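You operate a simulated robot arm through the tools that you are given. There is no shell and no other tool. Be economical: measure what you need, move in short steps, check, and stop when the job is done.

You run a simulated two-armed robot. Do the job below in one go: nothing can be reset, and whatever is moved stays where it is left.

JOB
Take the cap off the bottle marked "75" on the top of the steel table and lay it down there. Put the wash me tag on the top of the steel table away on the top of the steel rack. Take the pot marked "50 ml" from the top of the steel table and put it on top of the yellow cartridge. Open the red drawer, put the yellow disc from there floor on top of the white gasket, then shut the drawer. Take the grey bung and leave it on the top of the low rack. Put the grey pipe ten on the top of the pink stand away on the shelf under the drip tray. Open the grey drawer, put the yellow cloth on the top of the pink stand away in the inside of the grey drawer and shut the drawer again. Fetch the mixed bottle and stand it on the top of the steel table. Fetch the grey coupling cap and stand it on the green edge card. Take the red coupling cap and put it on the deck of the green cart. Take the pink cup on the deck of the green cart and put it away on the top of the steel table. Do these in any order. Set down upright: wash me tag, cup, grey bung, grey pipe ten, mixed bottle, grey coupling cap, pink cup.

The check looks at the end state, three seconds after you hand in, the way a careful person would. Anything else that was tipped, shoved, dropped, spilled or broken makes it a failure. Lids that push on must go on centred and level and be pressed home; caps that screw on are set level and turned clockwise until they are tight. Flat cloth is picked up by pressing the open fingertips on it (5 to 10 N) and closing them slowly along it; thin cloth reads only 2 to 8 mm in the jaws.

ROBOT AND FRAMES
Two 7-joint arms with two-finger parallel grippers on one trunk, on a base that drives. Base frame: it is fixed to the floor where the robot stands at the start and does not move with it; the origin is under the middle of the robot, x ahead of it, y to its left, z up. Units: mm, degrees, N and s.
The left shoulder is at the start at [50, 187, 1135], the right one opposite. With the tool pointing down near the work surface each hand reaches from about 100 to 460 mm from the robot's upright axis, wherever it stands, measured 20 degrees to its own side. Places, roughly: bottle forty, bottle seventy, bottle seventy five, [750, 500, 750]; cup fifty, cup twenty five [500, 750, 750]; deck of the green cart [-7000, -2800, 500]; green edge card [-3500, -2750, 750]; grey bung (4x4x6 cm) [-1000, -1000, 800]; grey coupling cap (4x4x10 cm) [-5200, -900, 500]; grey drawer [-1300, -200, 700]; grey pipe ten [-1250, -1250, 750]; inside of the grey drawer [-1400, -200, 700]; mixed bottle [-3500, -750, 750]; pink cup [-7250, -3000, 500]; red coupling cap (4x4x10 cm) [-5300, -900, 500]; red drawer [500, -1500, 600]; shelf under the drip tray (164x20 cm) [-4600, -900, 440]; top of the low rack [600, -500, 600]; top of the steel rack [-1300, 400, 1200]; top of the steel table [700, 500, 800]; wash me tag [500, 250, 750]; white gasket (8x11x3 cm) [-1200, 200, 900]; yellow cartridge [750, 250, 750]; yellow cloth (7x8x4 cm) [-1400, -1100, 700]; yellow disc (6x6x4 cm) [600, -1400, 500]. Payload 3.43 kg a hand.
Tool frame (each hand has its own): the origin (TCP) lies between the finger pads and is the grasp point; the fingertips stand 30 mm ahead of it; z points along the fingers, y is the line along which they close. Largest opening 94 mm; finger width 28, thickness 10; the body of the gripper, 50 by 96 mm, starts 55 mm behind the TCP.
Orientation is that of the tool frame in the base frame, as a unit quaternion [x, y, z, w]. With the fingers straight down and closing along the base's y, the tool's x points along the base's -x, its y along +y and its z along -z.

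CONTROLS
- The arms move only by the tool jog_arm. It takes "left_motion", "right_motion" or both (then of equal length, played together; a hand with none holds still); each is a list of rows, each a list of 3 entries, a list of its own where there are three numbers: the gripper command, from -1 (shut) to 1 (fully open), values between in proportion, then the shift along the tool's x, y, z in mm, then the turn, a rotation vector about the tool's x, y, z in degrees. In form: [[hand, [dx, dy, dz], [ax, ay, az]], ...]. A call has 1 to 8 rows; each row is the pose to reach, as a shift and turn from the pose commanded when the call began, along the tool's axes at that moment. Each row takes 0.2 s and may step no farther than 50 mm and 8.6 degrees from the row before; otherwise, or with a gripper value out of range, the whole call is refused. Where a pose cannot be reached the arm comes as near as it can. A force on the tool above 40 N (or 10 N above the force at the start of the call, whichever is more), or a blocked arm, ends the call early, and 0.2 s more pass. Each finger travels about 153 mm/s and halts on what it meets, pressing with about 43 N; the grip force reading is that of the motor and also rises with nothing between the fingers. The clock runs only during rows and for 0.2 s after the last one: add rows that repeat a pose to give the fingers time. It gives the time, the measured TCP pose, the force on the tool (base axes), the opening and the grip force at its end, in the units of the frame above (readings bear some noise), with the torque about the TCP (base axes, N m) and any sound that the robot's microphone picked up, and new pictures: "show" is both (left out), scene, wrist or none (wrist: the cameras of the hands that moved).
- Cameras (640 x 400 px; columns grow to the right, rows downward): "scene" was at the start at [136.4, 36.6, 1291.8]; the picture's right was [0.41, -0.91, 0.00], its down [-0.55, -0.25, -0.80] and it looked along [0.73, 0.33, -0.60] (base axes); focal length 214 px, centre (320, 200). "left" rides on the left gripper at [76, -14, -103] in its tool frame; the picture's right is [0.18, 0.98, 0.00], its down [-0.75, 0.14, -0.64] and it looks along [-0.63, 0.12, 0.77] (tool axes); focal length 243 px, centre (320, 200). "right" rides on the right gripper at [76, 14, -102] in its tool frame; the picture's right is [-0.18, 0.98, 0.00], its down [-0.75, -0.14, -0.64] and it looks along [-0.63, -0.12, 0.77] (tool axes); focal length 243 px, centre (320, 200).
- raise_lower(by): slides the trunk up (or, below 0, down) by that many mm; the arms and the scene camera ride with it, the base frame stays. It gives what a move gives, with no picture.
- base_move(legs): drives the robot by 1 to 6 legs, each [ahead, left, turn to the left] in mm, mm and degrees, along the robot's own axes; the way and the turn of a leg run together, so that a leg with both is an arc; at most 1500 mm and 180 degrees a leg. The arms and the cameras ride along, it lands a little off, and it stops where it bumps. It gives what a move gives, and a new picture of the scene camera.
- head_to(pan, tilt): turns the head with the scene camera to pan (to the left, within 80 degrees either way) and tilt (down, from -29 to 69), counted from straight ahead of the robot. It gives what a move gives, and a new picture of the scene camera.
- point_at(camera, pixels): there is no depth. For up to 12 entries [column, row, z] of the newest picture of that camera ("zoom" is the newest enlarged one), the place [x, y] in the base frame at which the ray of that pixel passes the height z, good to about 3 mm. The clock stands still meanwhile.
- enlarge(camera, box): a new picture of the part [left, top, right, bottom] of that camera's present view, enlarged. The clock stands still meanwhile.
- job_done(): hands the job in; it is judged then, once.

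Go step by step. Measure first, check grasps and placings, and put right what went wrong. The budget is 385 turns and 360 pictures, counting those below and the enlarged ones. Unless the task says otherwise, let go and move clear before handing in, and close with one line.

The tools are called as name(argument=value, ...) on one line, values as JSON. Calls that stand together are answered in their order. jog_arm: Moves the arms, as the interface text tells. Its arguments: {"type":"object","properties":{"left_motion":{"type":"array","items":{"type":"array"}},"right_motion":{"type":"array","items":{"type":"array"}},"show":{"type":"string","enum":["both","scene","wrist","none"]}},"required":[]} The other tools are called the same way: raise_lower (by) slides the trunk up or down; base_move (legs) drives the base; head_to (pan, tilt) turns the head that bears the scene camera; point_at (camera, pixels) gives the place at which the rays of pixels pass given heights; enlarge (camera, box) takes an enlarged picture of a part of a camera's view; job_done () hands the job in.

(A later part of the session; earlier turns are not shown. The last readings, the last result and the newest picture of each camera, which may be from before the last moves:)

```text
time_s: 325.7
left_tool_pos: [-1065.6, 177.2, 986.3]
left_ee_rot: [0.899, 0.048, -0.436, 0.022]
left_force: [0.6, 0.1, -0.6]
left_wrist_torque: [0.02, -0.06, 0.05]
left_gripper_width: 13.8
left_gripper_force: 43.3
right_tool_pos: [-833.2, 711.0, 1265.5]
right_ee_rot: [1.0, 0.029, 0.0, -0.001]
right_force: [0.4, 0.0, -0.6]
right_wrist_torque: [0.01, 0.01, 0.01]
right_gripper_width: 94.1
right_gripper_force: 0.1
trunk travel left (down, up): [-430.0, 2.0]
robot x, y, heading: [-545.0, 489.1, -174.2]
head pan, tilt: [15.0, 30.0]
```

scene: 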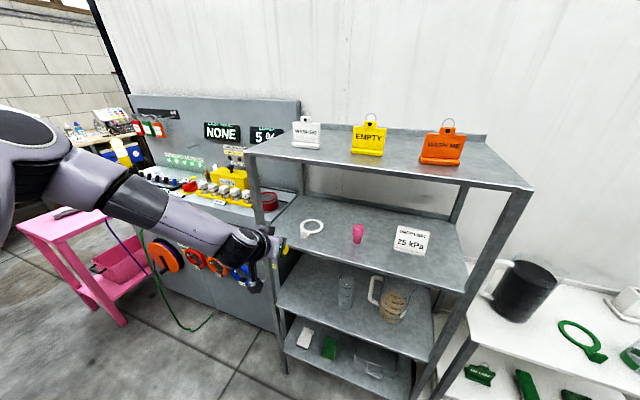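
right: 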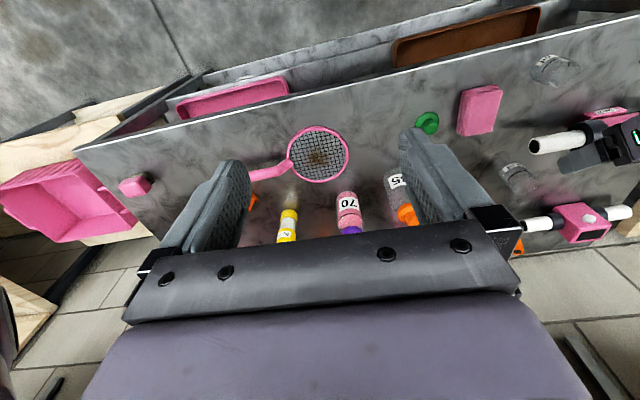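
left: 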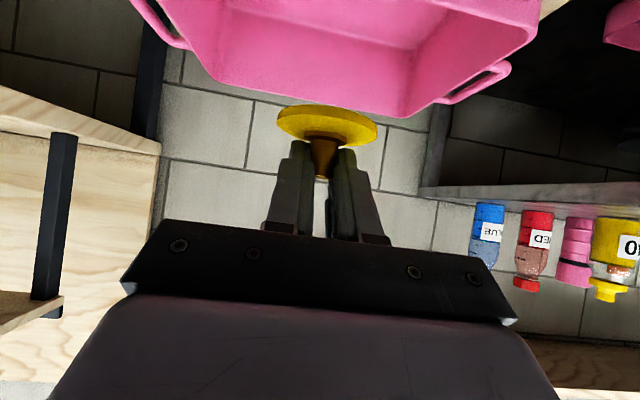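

Heading drifted; I back off 90 mm, square up, and raise the hand slightly, then measure the gasket.

base_move(legs=[[-90, 0, 0], [0, 0, -5.9]])

enlarge(camera="scene", box=[200, 100, 420, 280])

```text
time_s: 327.4
left_tool_pos: [-1004.1, 238.2, 985.3]
left_ee_rot: [0.9, 0.004, -0.437, 0.001]
left_force: [-0.4, 0.2, -0.5]
left_wrist_torque: [0.01, 0.01, -0.01]
left_gripper_width: 13.9
left_gripper_force: 43.1
right_tool_pos: [-722.3, 748.4, 1265.8]
right_ee_rot: [1.0, -0.02, 0.0, 0.0]
right_force: [0.6, 0.6, 0.3]
right_wrist_torque: [0.0, -0.02, -0.03]
right_gripper_width: 94.1
right_gripper_force: 0.0
trunk travel left (down, up): [-430.0, 2.0]
robot x, y, heading: [-455.1, 499.4, -179.9]
head pan, tilt: [15.0, 30.0]
```

scene: 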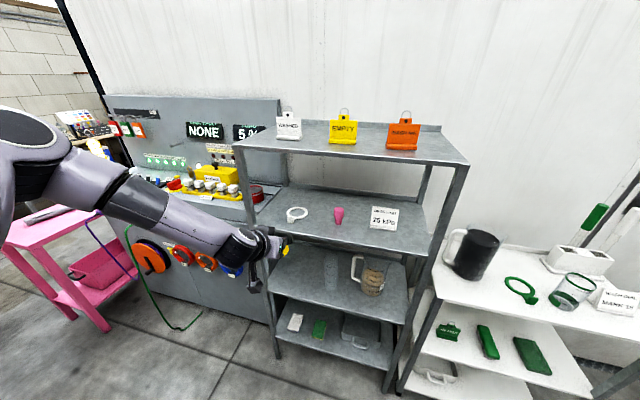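

```text
2.22 times, centred on (310, 190) of scene
```

zoom: 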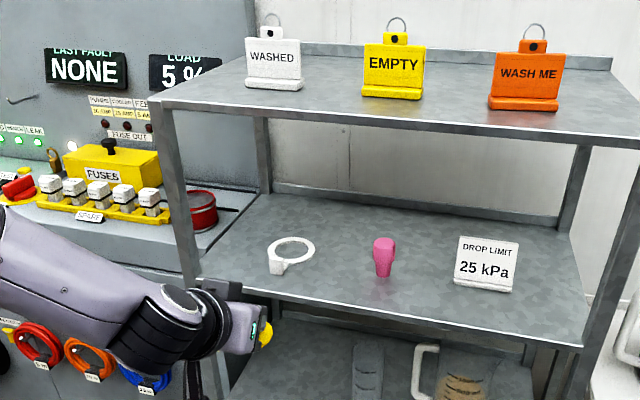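

The gasket is a flat ring (zoom (293,250)) with a small block at its front-left. Measure its centre at candidate heights.

point_at(camera="scene", pixels=[[298, 212.5, 900], [298, 212.5, 920], [298, 212.5, 940], [288, 212.5, 920], [308, 212.5, 920], [298, 207.5, 920], [298, 217.5, 920]])

jog_arm(left_motion=[[-0.9, [-18, 0, -14], [0, 0, 0]], [-0.9, [-18, 0, -14], [0, 0, 0]]], show="wrist")

```text
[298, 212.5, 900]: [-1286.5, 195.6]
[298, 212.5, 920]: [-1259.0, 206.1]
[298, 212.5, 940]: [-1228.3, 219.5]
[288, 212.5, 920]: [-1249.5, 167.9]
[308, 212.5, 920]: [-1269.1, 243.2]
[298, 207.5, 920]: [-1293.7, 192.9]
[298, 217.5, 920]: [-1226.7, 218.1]
```

```text
time_s: 328.0
left_tool_pos: [-1005.5, 238.0, 1007.9]
left_ee_rot: [0.9, 0.005, -0.436, 0.001]
left_force: [0.1, 0.4, -0.8]
left_wrist_torque: [0.0, 0.0, 0.03]
left_gripper_width: 13.5
left_gripper_force: 43.0
right_tool_pos: [-723.1, 747.6, 1264.4]
right_ee_rot: [1.0, -0.02, 0.0, -0.002]
right_force: [-1.1, 0.2, -0.7]
right_wrist_torque: [0.02, 0.02, -0.01]
right_gripper_width: 93.7
right_gripper_force: 0.2
trunk travel left (down, up): [-430.0, 2.0]
robot x, y, heading: [-456.2, 496.7, -179.8]
head pan, tilt: [15.0, 30.0]
```

left: 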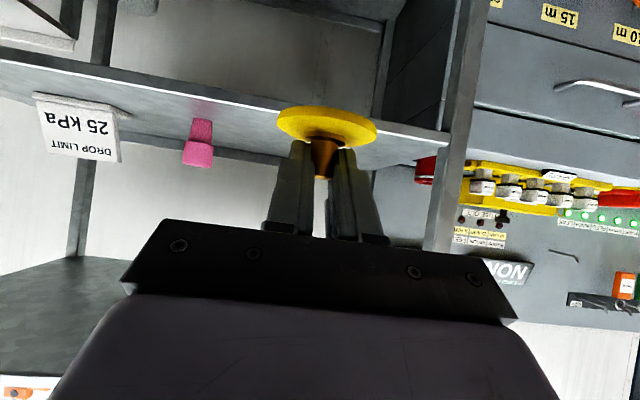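

The disc hides the gasket in the wrist view; I sidestep the hand 85 mm to see the ring and measure it.

jog_arm(left_motion=[[-0.9, [0, -43, 0], [0, 0, 0]], [-0.9, [0, -85, 0], [0, 0, 0]], [-0.9, [0, -85, 0], [0, 0, 0]]], show="wrist")

enlarge(camera="left", box=[260, 40, 500, 200])

```text
time_s: 328.8
left_tool_pos: [-995.9, 305.3, 1020.1]
left_ee_rot: [0.9, 0.004, -0.436, 0.0]
left_force: [0.8, -0.5, 0.3]
left_wrist_torque: [-0.01, 0.01, -0.02]
left_gripper_width: 13.8
left_gripper_force: 43.3
left hand out of reach, approached as far as the arm can: row 2, 3
right_tool_pos: [-723.2, 748.8, 1265.4]
right_ee_rot: [1.0, -0.02, 0.0, -0.002]
right_force: [0.6, 0.7, 0.0]
right_wrist_torque: [-0.02, 0.01, 0.02]
right_gripper_width: 93.9
right_gripper_force: 0.0
trunk travel left (down, up): [-430.0, 2.0]
robot x, y, heading: [-456.4, 496.9, -180.0]
head pan, tilt: [15.0, 30.0]
```

left: 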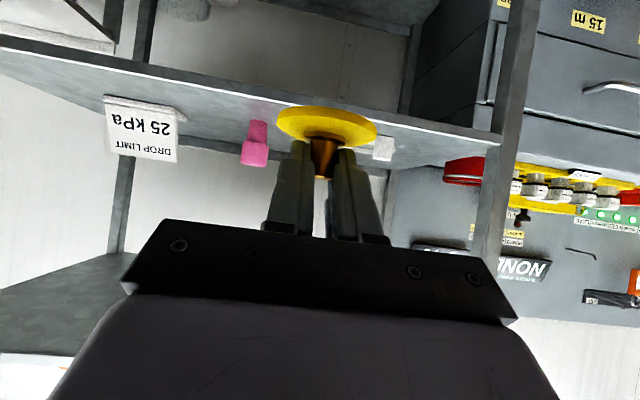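

```text
2.50 times, centred on (380, 120) of left
```

zoom: 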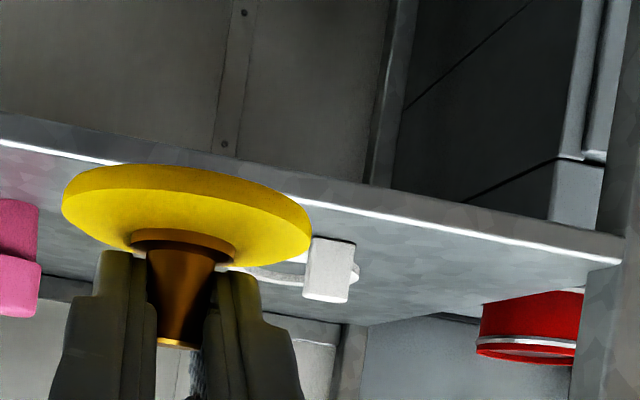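

point_at(camera="scene", pixels=[[236, 146, 1217], [256, 225.5, 900], [256, 225.5, 920], [256, 225.5, 940], [428, 256, 920], [428, 256, 940], [466, 164, 1217]])

point_at(camera="left", pixels=[[384, 146, 930], [384, 146, 940], [384, 160, 925], [350, 150, 930], [396, 149, 930]])

```text
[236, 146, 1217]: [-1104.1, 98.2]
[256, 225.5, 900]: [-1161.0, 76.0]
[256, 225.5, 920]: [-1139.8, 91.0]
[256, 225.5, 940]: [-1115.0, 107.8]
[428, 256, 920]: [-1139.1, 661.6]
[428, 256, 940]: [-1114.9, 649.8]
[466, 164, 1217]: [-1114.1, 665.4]
```

```text
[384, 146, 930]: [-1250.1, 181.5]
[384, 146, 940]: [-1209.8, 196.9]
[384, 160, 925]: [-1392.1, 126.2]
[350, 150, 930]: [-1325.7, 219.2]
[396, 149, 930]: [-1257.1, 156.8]
```

Estimates agree on the ring centre ≈(-1230,218) with shelf z≈937. I move the hand back to y≈218 and drive in 130 mm.

jog_arm(left_motion=[[-0.9, [0, 44, 0], [0, 0, 0]], [-0.9, [-2, 87, -2], [0, 0, 0]], [-0.9, [-2, 87, -2], [0, 0, 0]]], show="none")

base_move(legs=[[140, 0, 0]])

enlarge(camera="scene", box=[170, 120, 350, 260])

```text
time_s: 329.6
left_tool_pos: [-996.3, 219.0, 1025.1]
left_ee_rot: [0.9, 0.004, -0.436, 0.001]
left_force: [-0.6, -0.2, -0.5]
left_wrist_torque: [-0.02, 0.02, -0.02]
left_gripper_width: 13.9
left_gripper_force: 42.8
right_tool_pos: [-723.3, 748.5, 1265.3]
right_ee_rot: [1.0, -0.02, 0.0, 0.0]
right_force: [0.0, 0.0, -1.1]
right_wrist_torque: [-0.01, 0.01, 0.0]
right_gripper_width: 94.0
right_gripper_force: 0.0
trunk travel left (down, up): [-430.0, 2.0]
robot x, y, heading: [-456.8, 499.3, -179.8]
head pan, tilt: [15.0, 30.0]
```

```text
time_s: 330.9
left_tool_pos: [-1133.0, 216.7, 1026.7]
left_ee_rot: [0.9, 0.004, -0.436, -0.001]
left_force: [-1.4, -0.4, -0.3]
left_wrist_torque: [-0.03, 0.02, 0.02]
left_gripper_width: 13.9
left_gripper_force: 43.2
right_tool_pos: [-860.4, 747.1, 1264.4]
right_ee_rot: [1.0, -0.019, 0.0, 0.0]
right_force: [0.1, -0.7, -0.8]
right_wrist_torque: [0.02, -0.01, -0.01]
right_gripper_width: 94.0
right_gripper_force: 0.1
trunk travel left (down, up): [-430.0, 2.0]
robot x, y, heading: [-594.4, 496.9, -179.7]
head pan, tilt: [15.0, 30.0]
```

scene: 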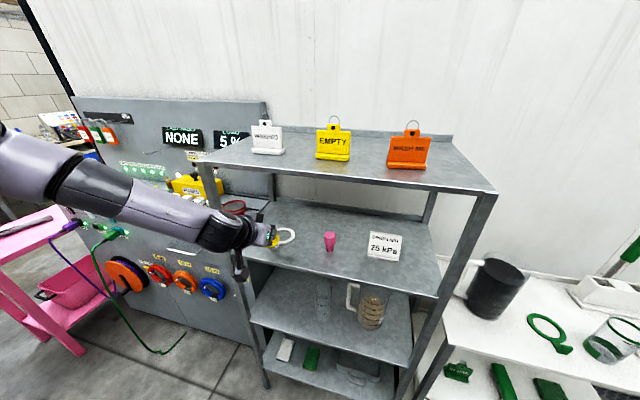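

```text
2.86 times, centred on (260, 190) of scene
```

zoom: 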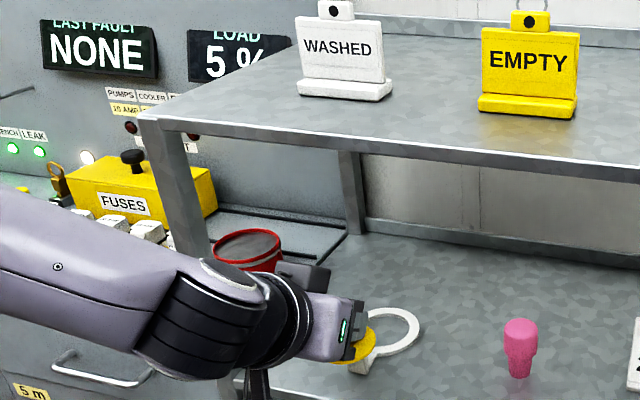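

point_at(camera="scene", pixels=[[283.8, 235.5, 930], [283.8, 235.5, 940], [283.8, 235.5, 950], [294.5, 234, 940], [287, 228, 940]])

```text
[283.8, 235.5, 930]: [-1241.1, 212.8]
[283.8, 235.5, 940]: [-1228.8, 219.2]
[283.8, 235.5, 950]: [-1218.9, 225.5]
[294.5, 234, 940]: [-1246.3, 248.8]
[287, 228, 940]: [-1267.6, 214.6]
```

Both views agree: ring centre (-1228.5,219.3) at z≈940. With the disc centre ~14 mm ahead of the TCP, I go to TCP (-1214.5,219).

base_move(legs=[[78, 0, 0]])

```text
time_s: 331.9
left_tool_pos: [-1208.1, 216.5, 1026.2]
left_ee_rot: [0.9, 0.005, -0.437, 0.001]
left_force: [-0.4, 0.0, -0.3]
left_wrist_torque: [-0.02, 0.0, 0.01]
left_gripper_width: 14.1
left_gripper_force: 43.2
right_tool_pos: [-937.6, 747.3, 1265.3]
right_ee_rot: [1.0, -0.019, 0.001, -0.001]
right_force: [0.1, 0.6, -0.5]
right_wrist_torque: [0.01, -0.02, 0.01]
right_gripper_width: 94.1
right_gripper_force: 0.1
trunk travel left (down, up): [-430.0, 2.0]
robot x, y, heading: [-666.4, 498.4, -179.7]
head pan, tilt: [15.0, 30.0]
```

scene: 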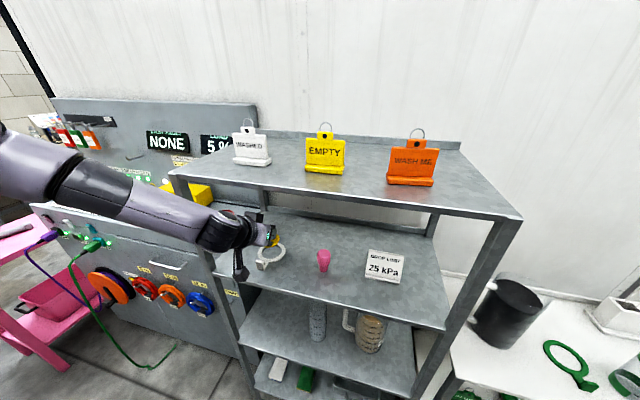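

jog_arm(left_motion=[[-0.9, [-4, -3, 5], [0, 0, 0]], [-0.9, [-4, -3, 5], [0, 0, 0]]], show="none")

raise_lower(by=-28)

enlarge(camera="scene", box=[220, 190, 330, 290])

```text
time_s: 332.5
left_tool_pos: [-1215.0, 219.5, 1026.2]
left_ee_rot: [0.9, 0.004, -0.436, 0.0]
left_force: [-0.4, -0.1, 1.0]
left_wrist_torque: [0.0, -0.01, -0.04]
left_gripper_width: 13.7
left_gripper_force: 43.0
right_tool_pos: [-936.3, 746.4, 1264.6]
right_ee_rot: [1.0, -0.02, -0.001, -0.001]
right_force: [0.2, -0.2, 0.6]
right_wrist_torque: [0.0, -0.03, 0.02]
right_gripper_width: 93.9
right_gripper_force: 0.0
trunk travel left (down, up): [-430.0, 2.0]
robot x, y, heading: [-669.1, 497.5, -180.0]
head pan, tilt: [15.0, 30.0]
```

```text
time_s: 333.2
left_tool_pos: [-1215.5, 220.5, 997.8]
left_ee_rot: [0.9, 0.005, -0.437, 0.001]
left_force: [-0.7, -0.1, 0.1]
left_wrist_torque: [0.0, 0.05, -0.01]
left_gripper_width: 13.7
left_gripper_force: 43.0
right_tool_pos: [-936.3, 746.0, 1237.7]
right_ee_rot: [1.0, -0.019, -0.001, -0.001]
right_force: [0.2, 0.6, -0.2]
right_wrist_torque: [0.03, 0.01, -0.01]
right_gripper_width: 94.1
right_gripper_force: 0.1
trunk travel left (down, up): [-402.0, 30.0]
robot x, y, heading: [-669.4, 495.9, -180.0]
head pan, tilt: [15.0, 30.0]
```

```text
4.00 times, centred on (275, 240) of scene
```

zoom: 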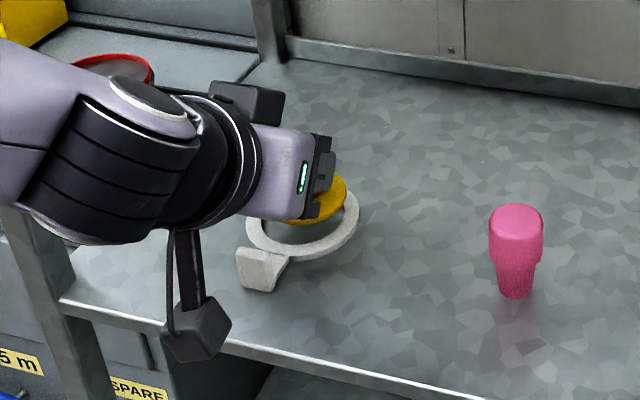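

raise_lower(by=-10)

enlarge(camera="scene", box=[235, 200, 305, 270])

```text
time_s: 333.8
left_tool_pos: [-1214.3, 219.8, 987.5]
left_ee_rot: [0.9, 0.004, -0.436, 0.0]
left_force: [-0.5, 0.1, -0.3]
left_wrist_torque: [0.01, -0.02, 0.0]
left_gripper_width: 13.6
left_gripper_force: 43.2
right_tool_pos: [-936.4, 747.1, 1227.2]
right_ee_rot: [1.0, -0.019, 0.0, -0.001]
right_force: [0.0, 0.3, -0.2]
right_wrist_torque: [0.02, 0.01, 0.0]
right_gripper_width: 94.2
right_gripper_force: 0.0
trunk travel left (down, up): [-392.0, 40.0]
robot x, y, heading: [-665.1, 498.0, -179.9]
head pan, tilt: [15.0, 30.0]
```

```text
5.71 times, centred on (270, 235) of scene
```

zoom: 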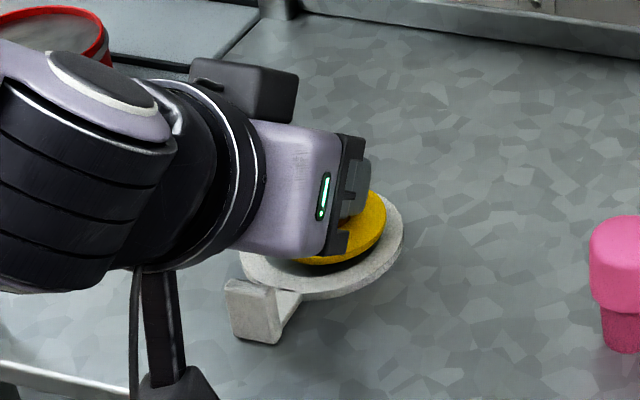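

The disc sits ~7 mm too far back and 2 mm right of the ring centre; I correct and lower to contact.

jog_arm(left_motion=[[-0.9, [4.3, 2, -5.5], [0, 0, 0]], [-0.9, [4.3, 2, -5.5], [0, 0, 0]]], show="none")

raise_lower(by=-3)

raise_lower(by=-2.5)

enlarge(camera="scene", box=[235, 200, 305, 270])

```text
time_s: 334.4
left_tool_pos: [-1207.4, 218.3, 986.9]
left_ee_rot: [0.9, 0.005, -0.436, 0.001]
left_force: [0.7, 0.0, 0.8]
left_wrist_torque: [0.01, -0.02, 0.01]
left_gripper_width: 13.7
left_gripper_force: 43.1
right_tool_pos: [-935.3, 747.1, 1225.5]
right_ee_rot: [1.0, -0.019, -0.001, -0.001]
right_force: [-0.5, -0.4, -0.6]
right_wrist_torque: [-0.03, -0.02, 0.02]
right_gripper_width: 94.0
right_gripper_force: 0.0
trunk travel left (down, up): [-392.0, 40.0]
robot x, y, heading: [-671.1, 493.2, -179.8]
head pan, tilt: [15.0, 30.0]
```

```text
time_s: 334.9
left_tool_pos: [-1208.3, 216.8, 984.4]
left_ee_rot: [0.9, 0.004, -0.436, 0.0]
left_force: [-0.2, -0.6, -0.6]
left_wrist_torque: [0.01, 0.01, -0.04]
left_gripper_width: 14.0
left_gripper_force: 42.8
right_tool_pos: [-934.9, 747.5, 1224.8]
right_ee_rot: [1.0, -0.02, -0.001, -0.002]
right_force: [0.4, -0.2, 0.0]
right_wrist_torque: [0.0, 0.0, 0.0]
right_gripper_width: 94.1
right_gripper_force: 0.1
trunk travel left (down, up): [-389.0, 43.0]
robot x, y, heading: [-669.1, 494.4, -179.6]
head pan, tilt: [15.0, 30.0]
```

```text
time_s: 335.5
left_tool_pos: [-1207.6, 217.8, 982.3]
left_ee_rot: [0.9, 0.005, -0.436, 0.001]
left_force: [-0.6, 0.0, -1.1]
left_wrist_torque: [-0.01, -0.01, -0.04]
left_gripper_width: 13.9
left_gripper_force: 43.1
right_tool_pos: [-937.0, 746.9, 1220.7]
right_ee_rot: [1.0, -0.019, -0.002, -0.001]
right_force: [-1.1, 0.5, -0.4]
right_wrist_torque: [-0.03, -0.01, 0.01]
right_gripper_width: 94.0
right_gripper_force: 0.0
trunk travel left (down, up): [-386.0, 45.0]
robot x, y, heading: [-671.2, 498.4, -179.4]
head pan, tilt: [15.0, 30.0]
```

```text
5.71 times, centred on (270, 235) of scene
```

zoom: 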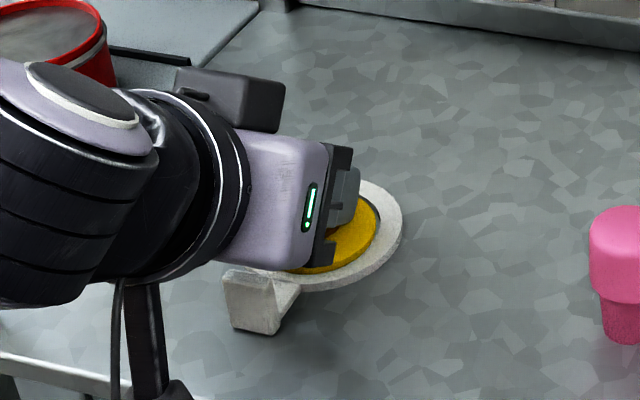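

Well centred now. Creep down to contact.

raise_lower(by=-2.5)

raise_lower(by=-2.5)

```text
time_s: 336.0
left_tool_pos: [-1207.9, 217.0, 981.5]
left_ee_rot: [0.899, 0.004, -0.437, 0.001]
left_force: [2.0, -0.2, 6.3]
left_wrist_torque: [-0.04, -0.02, 0.02]
left_gripper_width: 13.6
left_gripper_force: 42.9
right_tool_pos: [-935.0, 747.0, 1220.6]
right_ee_rot: [1.0, -0.018, -0.001, -0.001]
right_force: [-0.2, 0.8, 0.4]
right_wrist_torque: [-0.01, -0.01, -0.01]
right_gripper_width: 94.1
right_gripper_force: 0.1
trunk travel left (down, up): [-384.0, 48.0]
robot x, y, heading: [-667.3, 493.7, -179.9]
head pan, tilt: [15.0, 30.0]
```

```text
time_s: 336.5
left_tool_pos: [-1207.9, 216.9, 980.6]
left_ee_rot: [0.898, 0.003, -0.441, 0.0]
left_force: [2.0, -2.1, 17.9]
left_wrist_torque: [-0.11, 0.01, 0.02]
left_gripper_width: 14.1
left_gripper_force: 43.0
right_tool_pos: [-934.9, 747.6, 1216.9]
right_ee_rot: [1.0, -0.019, -0.002, -0.001]
right_force: [-0.4, -0.4, 0.7]
right_wrist_torque: [0.01, -0.01, 0.0]
right_gripper_width: 94.0
right_gripper_force: 0.0
trunk travel left (down, up): [-381.0, 50.0]
robot x, y, heading: [-667.0, 497.1, -179.8]
head pan, tilt: [15.0, 30.0]
```

On the gasket. Release and withdraw along the fingers.

jog_arm(left_motion=[[-0.5, [0, 0, 0], [0, 0, 0]], [-0.2, [0, 0, 0], [0, 0, 0]], [-0.1, [-2, 0, -5], [0, 0, 0]], [-0.1, [-5, 0, -40], [0, 0, 0]], [-0.1, [-5, 0, -70], [0, 0, 0]]], show="none")

base_move(legs=[[-160, 0, 0]])

enlarge(camera="scene", box=[230, 170, 340, 270])

```text
time_s: 337.7
left_tool_pos: [-1153.0, 215.9, 1023.0]
left_ee_rot: [0.901, 0.004, -0.435, 0.0]
left_force: [-0.1, 0.3, -0.6]
left_wrist_torque: [-0.04, 0.03, -0.01]
left_gripper_width: 42.4
left_gripper_force: 0.1
right_tool_pos: [-934.8, 747.2, 1217.7]
right_ee_rot: [1.0, -0.019, -0.002, -0.001]
right_force: [1.3, -0.8, -0.1]
right_wrist_torque: [0.0, 0.01, 0.02]
right_gripper_width: 93.9
right_gripper_force: 0.1
trunk travel left (down, up): [-381.0, 50.0]
robot x, y, heading: [-670.2, 496.9, -179.6]
head pan, tilt: [15.0, 30.0]
```

```text
time_s: 339.1
left_tool_pos: [-994.3, 216.7, 1025.7]
left_ee_rot: [0.9, 0.005, -0.436, 0.001]
left_force: [0.5, 0.8, 0.1]
left_wrist_torque: [-0.02, -0.01, 0.01]
left_gripper_width: 42.3
left_gripper_force: 0.1
right_tool_pos: [-774.0, 747.0, 1217.8]
right_ee_rot: [1.0, -0.018, -0.001, -0.001]
right_force: [0.2, -0.6, -0.3]
right_wrist_torque: [0.02, 0.06, 0.0]
right_gripper_width: 94.0
right_gripper_force: 0.1
trunk travel left (down, up): [-381.0, 50.0]
robot x, y, heading: [-509.6, 498.8, -179.5]
head pan, tilt: [15.0, 30.0]
```

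scene: 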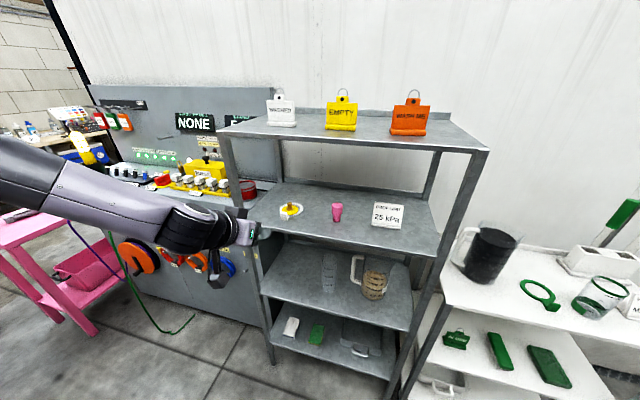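

```text
4.00 times, centred on (285, 220) of scene
```

zoom: 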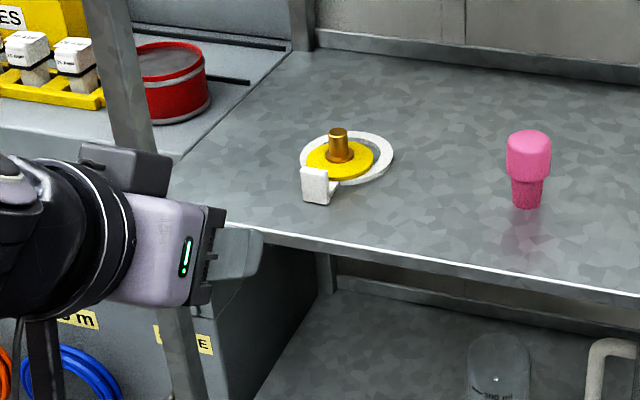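

The yellow disc lies on the gasket. Next the grey pipe: drive to the pink stand's front, with the left hand at ~50° tilt.

base_move(legs=[[0, 1414, -0.5], [110, 0, 0]])

point_at(camera="scene", pixels=[[320, 200, 720]])

```text
time_s: 347.0
left_tool_pos: [-1088.4, -1218.7, 1024.7]
left_ee_rot: [0.9, 0.009, -0.435, 0.003]
left_force: [0.3, -0.6, 0.8]
left_wrist_torque: [0.0, -0.03, 0.01]
left_gripper_width: 42.2
left_gripper_force: 0.1
right_tool_pos: [-874.2, -686.0, 1216.7]
right_ee_rot: [1.0, -0.015, 0.0, -0.001]
right_force: [0.1, -0.6, 0.0]
right_wrist_torque: [0.0, -0.04, 0.0]
right_gripper_width: 94.1
right_gripper_force: 0.0
trunk travel left (down, up): [-381.0, 50.0]
robot x, y, heading: [-608.5, -938.6, -179.5]
head pan, tilt: [15.0, 30.0]
```

scene: 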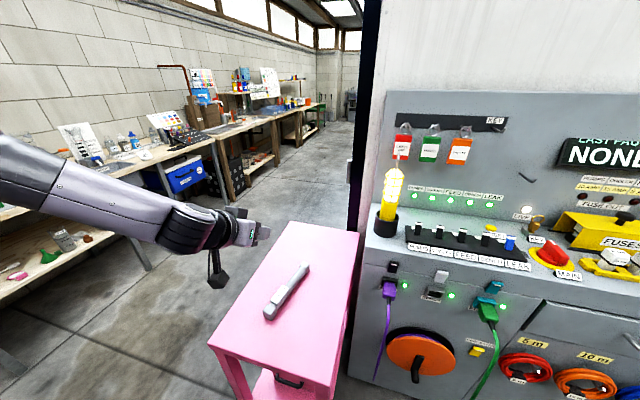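

```text
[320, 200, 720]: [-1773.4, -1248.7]
```

point_at(camera="scene", pixels=[[270, 312, 735], [304, 268, 735], [290, 286, 745], [283, 296, 745]])

enlarge(camera="scene", box=[240, 250, 330, 330])

```text
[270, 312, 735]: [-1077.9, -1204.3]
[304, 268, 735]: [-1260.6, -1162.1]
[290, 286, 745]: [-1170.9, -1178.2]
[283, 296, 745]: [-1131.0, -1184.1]
```

```text
5.00 times, centred on (285, 290) of scene
```

zoom: 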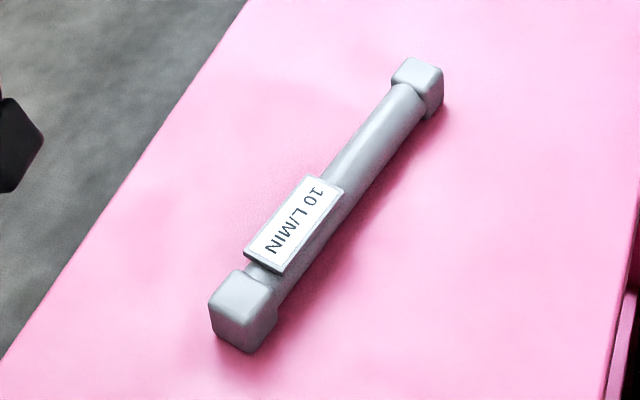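

Pipe runs from (-1078,-1204) to (-1261,-1162), yawed 13°. I align the hand yaw over its bare section and lower.

jog_arm(left_motion=[[0.3, [-18, -13, 22], [5.1, 0, 4]], [0.3, [-35, -26, 45], [10.2, 0, 8]], [0.3, [-52.5, -39, 67], [10.2, 0, 8]], [0.3, [-52.5, -39, 67], [10.2, 0, 8]]], show="none")

raise_lower(by=-230)

jog_arm(left_motion=[[0.3, [0, 0, 0], [0, 0, 0]]], show="wrist")

```text
time_s: 348.0
left_tool_pos: [-1174.7, -1181.4, 1024.3]
left_ee_rot: [0.895, -0.093, -0.433, -0.047]
left_force: [-0.7, -0.2, -0.7]
left_wrist_torque: [0.0, -0.02, -0.05]
left_gripper_width: 61.1
left_gripper_force: 0.0
right_tool_pos: [-874.7, -686.4, 1215.9]
right_ee_rot: [1.0, -0.014, -0.001, -0.001]
right_force: [-0.5, 0.1, 0.2]
right_wrist_torque: [0.0, 0.02, 0.02]
right_gripper_width: 93.8
right_gripper_force: 0.1
trunk travel left (down, up): [-381.0, 50.0]
robot x, y, heading: [-604.6, -937.8, -179.0]
head pan, tilt: [15.0, 30.0]
```

```text
time_s: 350.5
left_tool_pos: [-1174.8, -1181.6, 794.3]
left_ee_rot: [0.895, -0.094, -0.433, -0.047]
left_force: [0.0, 0.0, 0.2]
left_wrist_torque: [-0.04, 0.02, 0.02]
left_gripper_width: 60.7
left_gripper_force: 0.0
right_tool_pos: [-874.7, -686.5, 986.4]
right_ee_rot: [1.0, -0.015, -0.001, -0.001]
right_force: [-0.5, -0.3, 0.2]
right_wrist_torque: [0.03, -0.02, -0.01]
right_gripper_width: 94.0
right_gripper_force: 0.0
trunk travel left (down, up): [-151.0, 280.0]
robot x, y, heading: [-605.9, -937.9, -179.3]
head pan, tilt: [15.0, 30.0]
```

```text
time_s: 350.9
left_tool_pos: [-1175.0, -1181.6, 794.0]
left_ee_rot: [0.895, -0.093, -0.434, -0.047]
left_force: [-0.9, 0.2, -0.5]
left_wrist_torque: [0.0, 0.01, -0.02]
left_gripper_width: 60.9
left_gripper_force: 0.0
right_tool_pos: [-874.1, -685.7, 986.1]
right_ee_rot: [1.0, -0.015, -0.001, -0.001]
right_force: [0.7, 1.3, 0.1]
right_wrist_torque: [0.01, -0.02, 0.01]
right_gripper_width: 94.1
right_gripper_force: 0.0
trunk travel left (down, up): [-151.0, 280.0]
robot x, y, heading: [-604.0, -933.1, -179.4]
head pan, tilt: [15.0, 30.0]
```

left: 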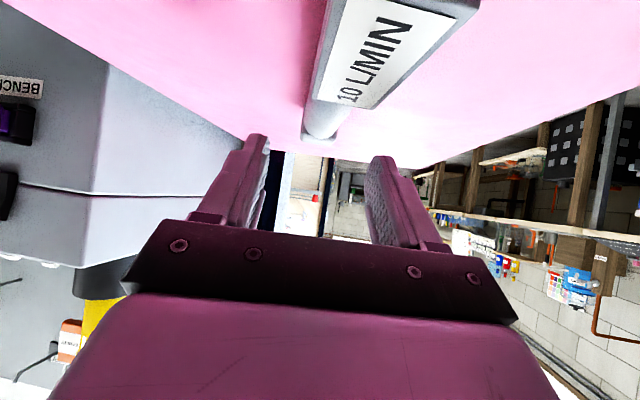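

Aligned; I shift 2 mm, go 10 mm forward and down to z≈751, then close.

jog_arm(left_motion=[[0.3, [-4, 2.4, 10], [0, 0, 0]], [0.3, [12, 2.4, 23], [0, 0, 0]], [0.3, [27, 2.4, 34], [0, 0, 0]], [0.3, [27, 2.4, 34], [0, 0, 0]], [0, [27, 2.4, 34], [0, 0, 0]], [-0.4, [27, 2.4, 34], [0, 0, 0]], [-0.7, [27, 2.4, 34], [0, 0, 0]], [-0.7, [27, 2.4, 34], [0, 0, 0]]], show="none")

raise_lower(by=200)

jog_arm(left_motion=[[-0.7, [0, 0, 0], [0, 0, 0]]], show="wrist")

```text
time_s: 352.7
left_tool_pos: [-1184.6, -1181.8, 752.5]
left_ee_rot: [0.895, -0.093, -0.434, -0.047]
left_force: [-0.5, -0.6, 0.6]
left_wrist_torque: [0.0, -0.07, -0.04]
left_gripper_width: 30.9
left_gripper_force: 42.7
right_tool_pos: [-874.4, -685.8, 987.2]
right_ee_rot: [1.0, -0.015, -0.001, 0.0]
right_force: [-0.4, -1.0, -0.3]
right_wrist_torque: [0.01, -0.01, 0.0]
right_gripper_width: 93.9
right_gripper_force: 0.0
trunk travel left (down, up): [-151.0, 280.0]
robot x, y, heading: [-608.4, -930.9, -179.4]
head pan, tilt: [15.0, 30.0]
```

```text
time_s: 354.8
left_tool_pos: [-1185.2, -1181.2, 951.1]
left_ee_rot: [0.895, -0.092, -0.433, -0.046]
left_force: [0.1, 0.0, -1.7]
left_wrist_torque: [-0.01, 0.02, 0.02]
left_gripper_width: 30.5
left_gripper_force: 42.8
right_tool_pos: [-873.9, -686.6, 1186.2]
right_ee_rot: [1.0, -0.015, -0.001, -0.001]
right_force: [0.6, -1.1, 0.2]
right_wrist_torque: [-0.01, -0.02, 0.01]
right_gripper_width: 94.0
right_gripper_force: 0.0
trunk travel left (down, up): [-351.0, 80.0]
robot x, y, heading: [-606.1, -932.3, -179.3]
head pan, tilt: [15.0, 30.0]
```

```text
time_s: 355.2
left_tool_pos: [-1185.2, -1180.6, 950.9]
left_ee_rot: [0.895, -0.092, -0.433, -0.046]
left_force: [-0.4, -0.4, -0.9]
left_wrist_torque: [0.02, 0.0, 0.0]
left_gripper_width: 30.4
left_gripper_force: 42.9
right_tool_pos: [-873.9, -685.8, 1186.7]
right_ee_rot: [1.0, -0.015, -0.001, -0.001]
right_force: [-0.1, 0.2, 0.1]
right_wrist_torque: [0.01, 0.0, 0.01]
right_gripper_width: 94.1
right_gripper_force: 0.0
trunk travel left (down, up): [-351.0, 80.0]
robot x, y, heading: [-608.8, -934.5, -179.2]
head pan, tilt: [15.0, 30.0]
```

left: 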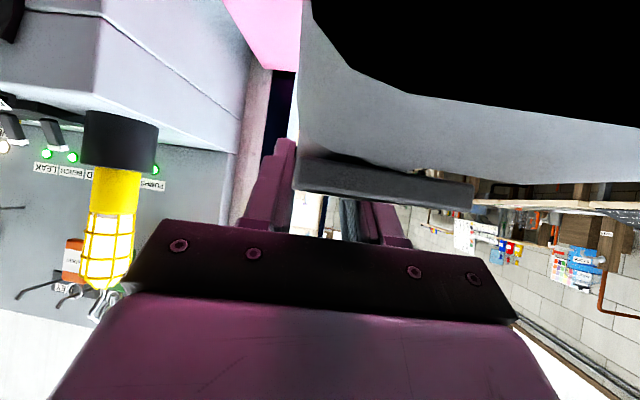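

Pipe held level (30 mm). I raise, back out and drive along the corridor toward -x, looking as I go.

raise_lower(by=75)

base_move(legs=[[-150, 0, -0.7], [0, 750, 0], [1000, 0, 0]])

```text
time_s: 356.4
left_tool_pos: [-1185.2, -1181.4, 1027.4]
left_ee_rot: [0.895, -0.093, -0.434, -0.047]
left_force: [-0.4, -0.2, -0.5]
left_wrist_torque: [0.03, 0.01, 0.04]
left_gripper_width: 30.0
left_gripper_force: 42.6
right_tool_pos: [-873.9, -685.1, 1261.7]
right_ee_rot: [1.0, -0.015, 0.0, -0.001]
right_force: [0.0, -0.4, 0.0]
right_wrist_torque: [0.03, 0.01, 0.02]
right_gripper_width: 94.2
right_gripper_force: 0.1
trunk travel left (down, up): [-426.0, 5.0]
robot x, y, heading: [-604.7, -934.7, -179.4]
head pan, tilt: [15.0, 30.0]
```

```text
time_s: 366.2
left_tool_pos: [-2014.4, -1966.0, 1027.4]
left_ee_rot: [0.895, -0.09, -0.434, -0.045]
left_force: [0.1, -0.2, -0.7]
left_wrist_torque: [0.04, 0.01, 0.0]
left_gripper_width: 29.4
left_gripper_force: 42.9
right_tool_pos: [-1709.6, -1470.3, 1261.9]
right_ee_rot: [1.0, -0.01, -0.001, 0.0]
right_force: [-1.1, -0.3, -0.3]
right_wrist_torque: [0.01, 0.01, 0.02]
right_gripper_width: 94.1
right_gripper_force: 0.0
trunk travel left (down, up): [-426.0, 5.0]
robot x, y, heading: [-1436.1, -1719.4, -178.4]
head pan, tilt: [15.0, 30.0]
```

scene: 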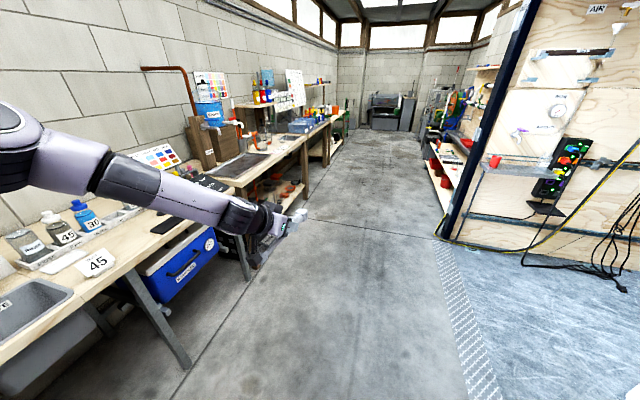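

A corridor lies ahead; shelves on the right near x≈-3500…-5000. I continue ahead, shifting right a bit from the bench.

base_move(legs=[[0, -170, -1.6], [1300, 0, 0]])

head_to(pan=-35, tilt=25)

```text
time_s: 367.3
left_tool_pos: [-2019.5, -1891.4, 1025.5]
left_ee_rot: [0.895, -0.097, -0.432, -0.051]
left_force: [-0.6, -0.6, -0.6]
left_wrist_torque: [0.06, 0.08, -0.02]
left_gripper_width: 29.0
left_gripper_force: 43.6
right_tool_pos: [-1707.9, -1400.6, 1261.8]
right_ee_rot: [1.0, -0.018, 0.0, -0.001]
right_force: [-0.6, -0.4, -0.2]
right_wrist_torque: [0.03, 0.02, -0.04]
right_gripper_width: 94.1
right_gripper_force: 0.1
trunk travel left (down, up): [-426.0, 5.0]
robot x, y, heading: [-1438.7, -1647.2, -179.4]
head pan, tilt: [15.0, 30.0]
stopped in leg 1: the robot was blocked; the commanded pose is now the measured one
```

scene: 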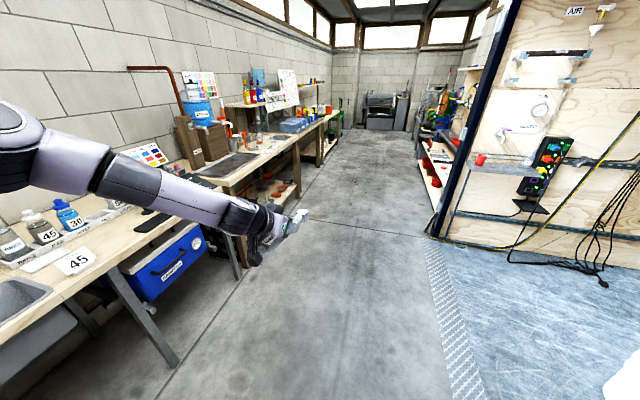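

```text
time_s: 368.5
left_tool_pos: [-2018.6, -1890.4, 1027.1]
left_ee_rot: [0.895, -0.096, -0.432, -0.049]
left_force: [0.0, -0.2, -1.6]
left_wrist_torque: [0.03, 0.04, 0.01]
left_gripper_width: 28.9
left_gripper_force: 43.0
right_tool_pos: [-1707.1, -1398.8, 1261.4]
right_ee_rot: [1.0, -0.018, -0.001, 0.0]
right_force: [-0.3, 0.0, 0.7]
right_wrist_torque: [0.03, 0.0, 0.01]
right_gripper_width: 93.9
right_gripper_force: 0.1
trunk travel left (down, up): [-426.0, 5.0]
robot x, y, heading: [-1438.1, -1650.0, -179.4]
head pan, tilt: [-35.0, 25.0]
```

scene: 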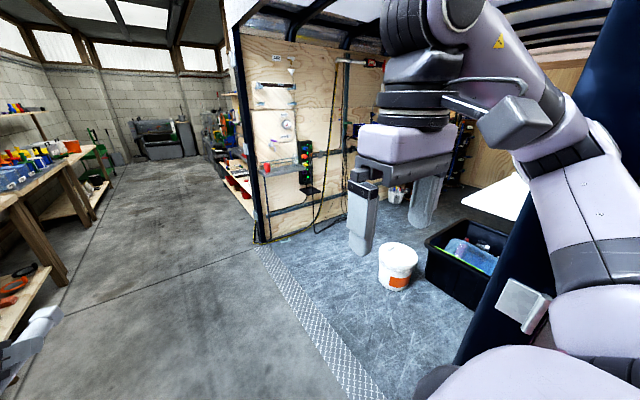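

The base touched the pink stand's side; I move away, go ahead past it, then continue.

base_move(legs=[[0, 40, 0], [1100, 0, -0.6], [1000, -250, 0]])

```text
time_s: 377.9
left_tool_pos: [-3797.8, -1780.4, 1037.3]
left_ee_rot: [0.889, -0.101, -0.444, -0.058]
left_force: [0.0, 0.2, -1.0]
left_wrist_torque: [0.02, 0.03, 0.0]
left_gripper_width: 28.7
left_gripper_force: 43.1
right_tool_pos: [-3470.9, -1291.0, 1278.5]
right_ee_rot: [0.999, -0.037, -0.026, 0.005]
right_force: [-0.1, -0.6, 0.5]
right_wrist_torque: [0.01, 0.03, 0.02]
right_gripper_width: 94.0
right_gripper_force: 0.2
trunk travel left (down, up): [-426.0, 5.0]
robot x, y, heading: [-3233.2, -1537.0, 179.8]
head pan, tilt: [-35.0, 25.0]
stopped in leg 3: the robot was blocked; the commanded pose is now the measured one
```

scene: 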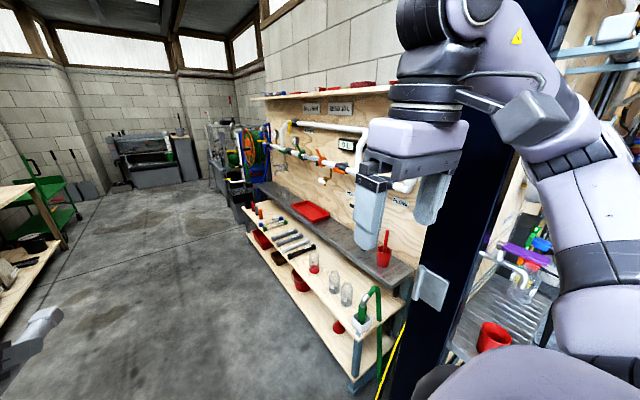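

The base is blocked by the post/hose on the right and seems slightly lifted; I back away to the left and check.

base_move(legs=[[-40, 120, 0]])

```text
time_s: 379.1
left_tool_pos: [-3777.3, -1893.2, 1025.5]
left_ee_rot: [0.894, -0.099, -0.433, -0.051]
left_force: [-1.3, -1.1, -1.6]
left_wrist_torque: [-0.01, -0.01, 0.0]
left_gripper_width: 29.2
left_gripper_force: 43.3
right_tool_pos: [-3460.9, -1398.0, 1264.8]
right_ee_rot: [0.999, -0.033, -0.006, 0.008]
right_force: [0.1, 0.4, 0.6]
right_wrist_torque: [0.02, 0.03, -0.01]
right_gripper_width: 94.1
right_gripper_force: 0.1
trunk travel left (down, up): [-426.0, 5.0]
robot x, y, heading: [-3193.4, -1655.1, -179.7]
head pan, tilt: [-35.0, 25.0]
```

scene: 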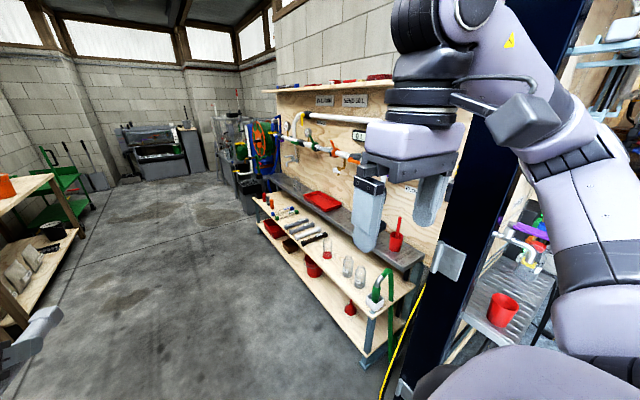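

Level again. The long drip tray with a wooden shelf below it is on the right wall. I drive ahead to x≈-4600 and turn right to face it.

base_move(legs=[[1380, 0, 0], [0, 0, -90]])

head_to(pan=5, tilt=38)

```text
time_s: 389.8
left_tool_pos: [-4803.3, -1072.8, 1026.5]
left_ee_rot: [-0.562, 0.703, 0.27, 0.342]
left_force: [0.2, -0.5, -2.0]
left_wrist_torque: [0.03, 0.0, 0.01]
left_gripper_width: 28.8
left_gripper_force: 43.2
right_tool_pos: [-4308.0, -1390.0, 1264.2]
right_ee_rot: [-0.683, 0.73, 0.011, -0.001]
right_force: [0.0, -0.5, 0.3]
right_wrist_torque: [0.03, -0.03, 0.01]
right_gripper_width: 94.1
right_gripper_force: 0.0
trunk travel left (down, up): [-426.0, 5.0]
robot x, y, heading: [-4567.3, -1660.4, 90.1]
head pan, tilt: [-35.0, 25.0]
```

scene: 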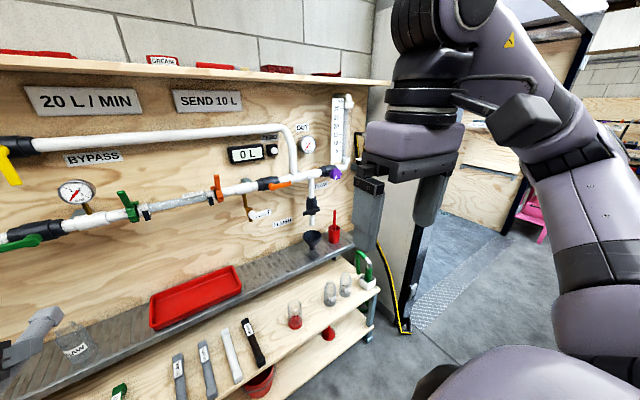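

```text
time_s: 390.9
left_tool_pos: [-4804.1, -1073.9, 1026.7]
left_ee_rot: [-0.562, 0.704, 0.269, 0.341]
left_force: [0.0, 0.3, -0.8]
left_wrist_torque: [0.04, -0.01, 0.03]
left_gripper_width: 29.1
left_gripper_force: 43.1
right_tool_pos: [-4309.8, -1390.6, 1264.9]
right_ee_rot: [-0.683, 0.73, 0.011, 0.0]
right_force: [-0.4, -0.2, -0.2]
right_wrist_torque: [-0.01, 0.05, -0.01]
right_gripper_width: 94.2
right_gripper_force: 0.0
trunk travel left (down, up): [-426.0, 5.0]
robot x, y, heading: [-4567.9, -1655.1, 90.1]
head pan, tilt: [5.0, 38.0]
```

scene: 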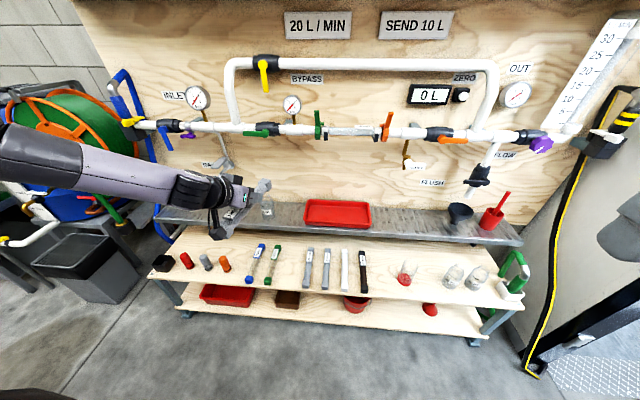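

The shelf holds pipes lying front-to-back; the red (186,260) and grey (205,262) caps stand at its left end. I enlarge and measure the gap at (384,275).

enlarge(camera="scene", box=[290, 220, 450, 320])

point_at(camera="scene", pixels=[[384, 270, 440], [364, 291, 450], [361, 252, 450], [404, 284, 440], [384, 302, 440], [384, 249, 440], [346, 290, 450], [205, 268, 440], [186, 266, 440], [155, 285, 440], [384, 250, 550]])

```text
4.00 times, centred on (370, 270) of scene
```

zoom: 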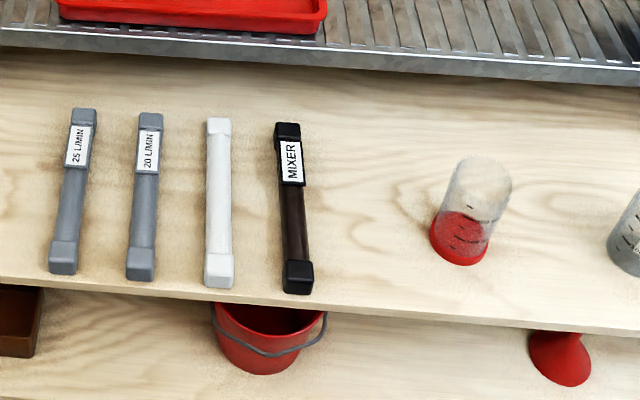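

```text
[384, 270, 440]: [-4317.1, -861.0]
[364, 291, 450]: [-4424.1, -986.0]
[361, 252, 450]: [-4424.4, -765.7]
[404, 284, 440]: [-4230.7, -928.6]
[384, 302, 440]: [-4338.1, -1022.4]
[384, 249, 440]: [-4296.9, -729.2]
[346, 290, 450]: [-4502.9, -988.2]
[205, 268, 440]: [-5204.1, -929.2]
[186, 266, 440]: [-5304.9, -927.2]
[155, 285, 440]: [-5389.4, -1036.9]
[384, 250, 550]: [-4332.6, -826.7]
```

There's also a gap directly ahead of the hand between the green-ended pipe and the 25 L/MIN pipe. I measure it.

enlarge(camera="scene", box=[230, 225, 330, 305])

point_at(camera="scene", pixels=[[271, 284, 440], [281, 246, 450], [303, 287, 440], [307, 250, 450], [530, 372, 0]])

```text
5.00 times, centred on (280, 265) of scene
```

zoom: 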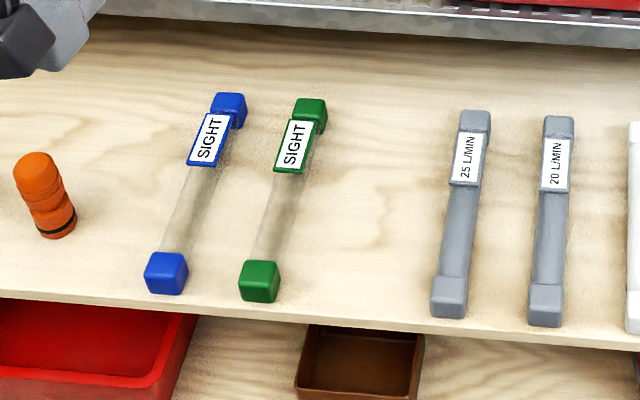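

```text
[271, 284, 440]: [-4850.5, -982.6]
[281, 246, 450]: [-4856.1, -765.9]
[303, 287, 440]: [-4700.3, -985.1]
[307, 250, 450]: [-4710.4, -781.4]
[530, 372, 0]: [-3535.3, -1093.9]
```

The gap is 150 mm wide, centred at x≈-4778. I align the hand yaw and retract it, lower the trunk, and approach.

jog_arm(left_motion=[[-0.7, [12, 0, -15], [-5.1, 0, -4]], [-0.7, [25, 0, -31], [-10.2, 0, -8]], [-0.7, [37, 0, -47], [-10.2, 0, -8]], [-0.7, [37, 0, -47], [-10.2, 0, -8]]], show="none")

raise_lower(by=-400)

base_move(legs=[[235, 0, 0]])

```text
time_s: 391.9
left_tool_pos: [-4816.8, -1132.3, 1028.7]
left_ee_rot: [0.639, -0.635, -0.307, -0.307]
left_force: [-0.4, 0.3, -1.4]
left_wrist_torque: [-0.01, -0.04, -0.02]
left_gripper_width: 28.6
left_gripper_force: 42.8
right_tool_pos: [-4308.6, -1391.0, 1264.0]
right_ee_rot: [-0.683, 0.73, 0.011, -0.001]
right_force: [-0.1, -0.3, 0.0]
right_wrist_torque: [0.02, -0.02, 0.0]
right_gripper_width: 94.0
right_gripper_force: 0.0
trunk travel left (down, up): [-426.0, 5.0]
robot x, y, heading: [-4570.7, -1657.8, 90.3]
head pan, tilt: [5.0, 38.0]
```

```text
time_s: 395.7
left_tool_pos: [-4817.5, -1131.9, 627.0]
left_ee_rot: [0.637, -0.636, -0.306, -0.309]
left_force: [-0.5, 0.0, -1.3]
left_wrist_torque: [0.02, -0.01, 0.0]
left_gripper_width: 28.7
left_gripper_force: 43.2
right_tool_pos: [-4308.3, -1390.4, 864.6]
right_ee_rot: [-0.683, 0.73, 0.012, 0.0]
right_force: [0.2, -0.4, -0.7]
right_wrist_torque: [0.03, 0.03, -0.01]
right_gripper_width: 93.8
right_gripper_force: 0.1
trunk travel left (down, up): [-26.0, 405.0]
robot x, y, heading: [-4571.7, -1653.5, 90.2]
head pan, tilt: [5.0, 38.0]
```

```text
time_s: 397.4
left_tool_pos: [-4817.5, -903.4, 627.2]
left_ee_rot: [0.638, -0.636, -0.306, -0.308]
left_force: [-0.6, -0.2, -1.7]
left_wrist_torque: [0.01, 0.0, 0.01]
left_gripper_width: 28.8
left_gripper_force: 43.0
right_tool_pos: [-4308.8, -1161.2, 863.9]
right_ee_rot: [-0.683, 0.73, 0.012, -0.001]
right_force: [-1.1, 0.9, -0.3]
right_wrist_torque: [0.0, 0.04, 0.01]
right_gripper_width: 93.8
right_gripper_force: 0.1
trunk travel left (down, up): [-26.0, 405.0]
robot x, y, heading: [-4571.7, -1426.4, 90.1]
head pan, tilt: [5.0, 38.0]
```

scene: 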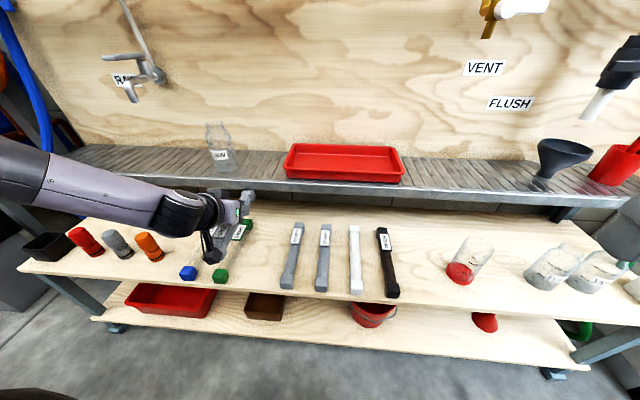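

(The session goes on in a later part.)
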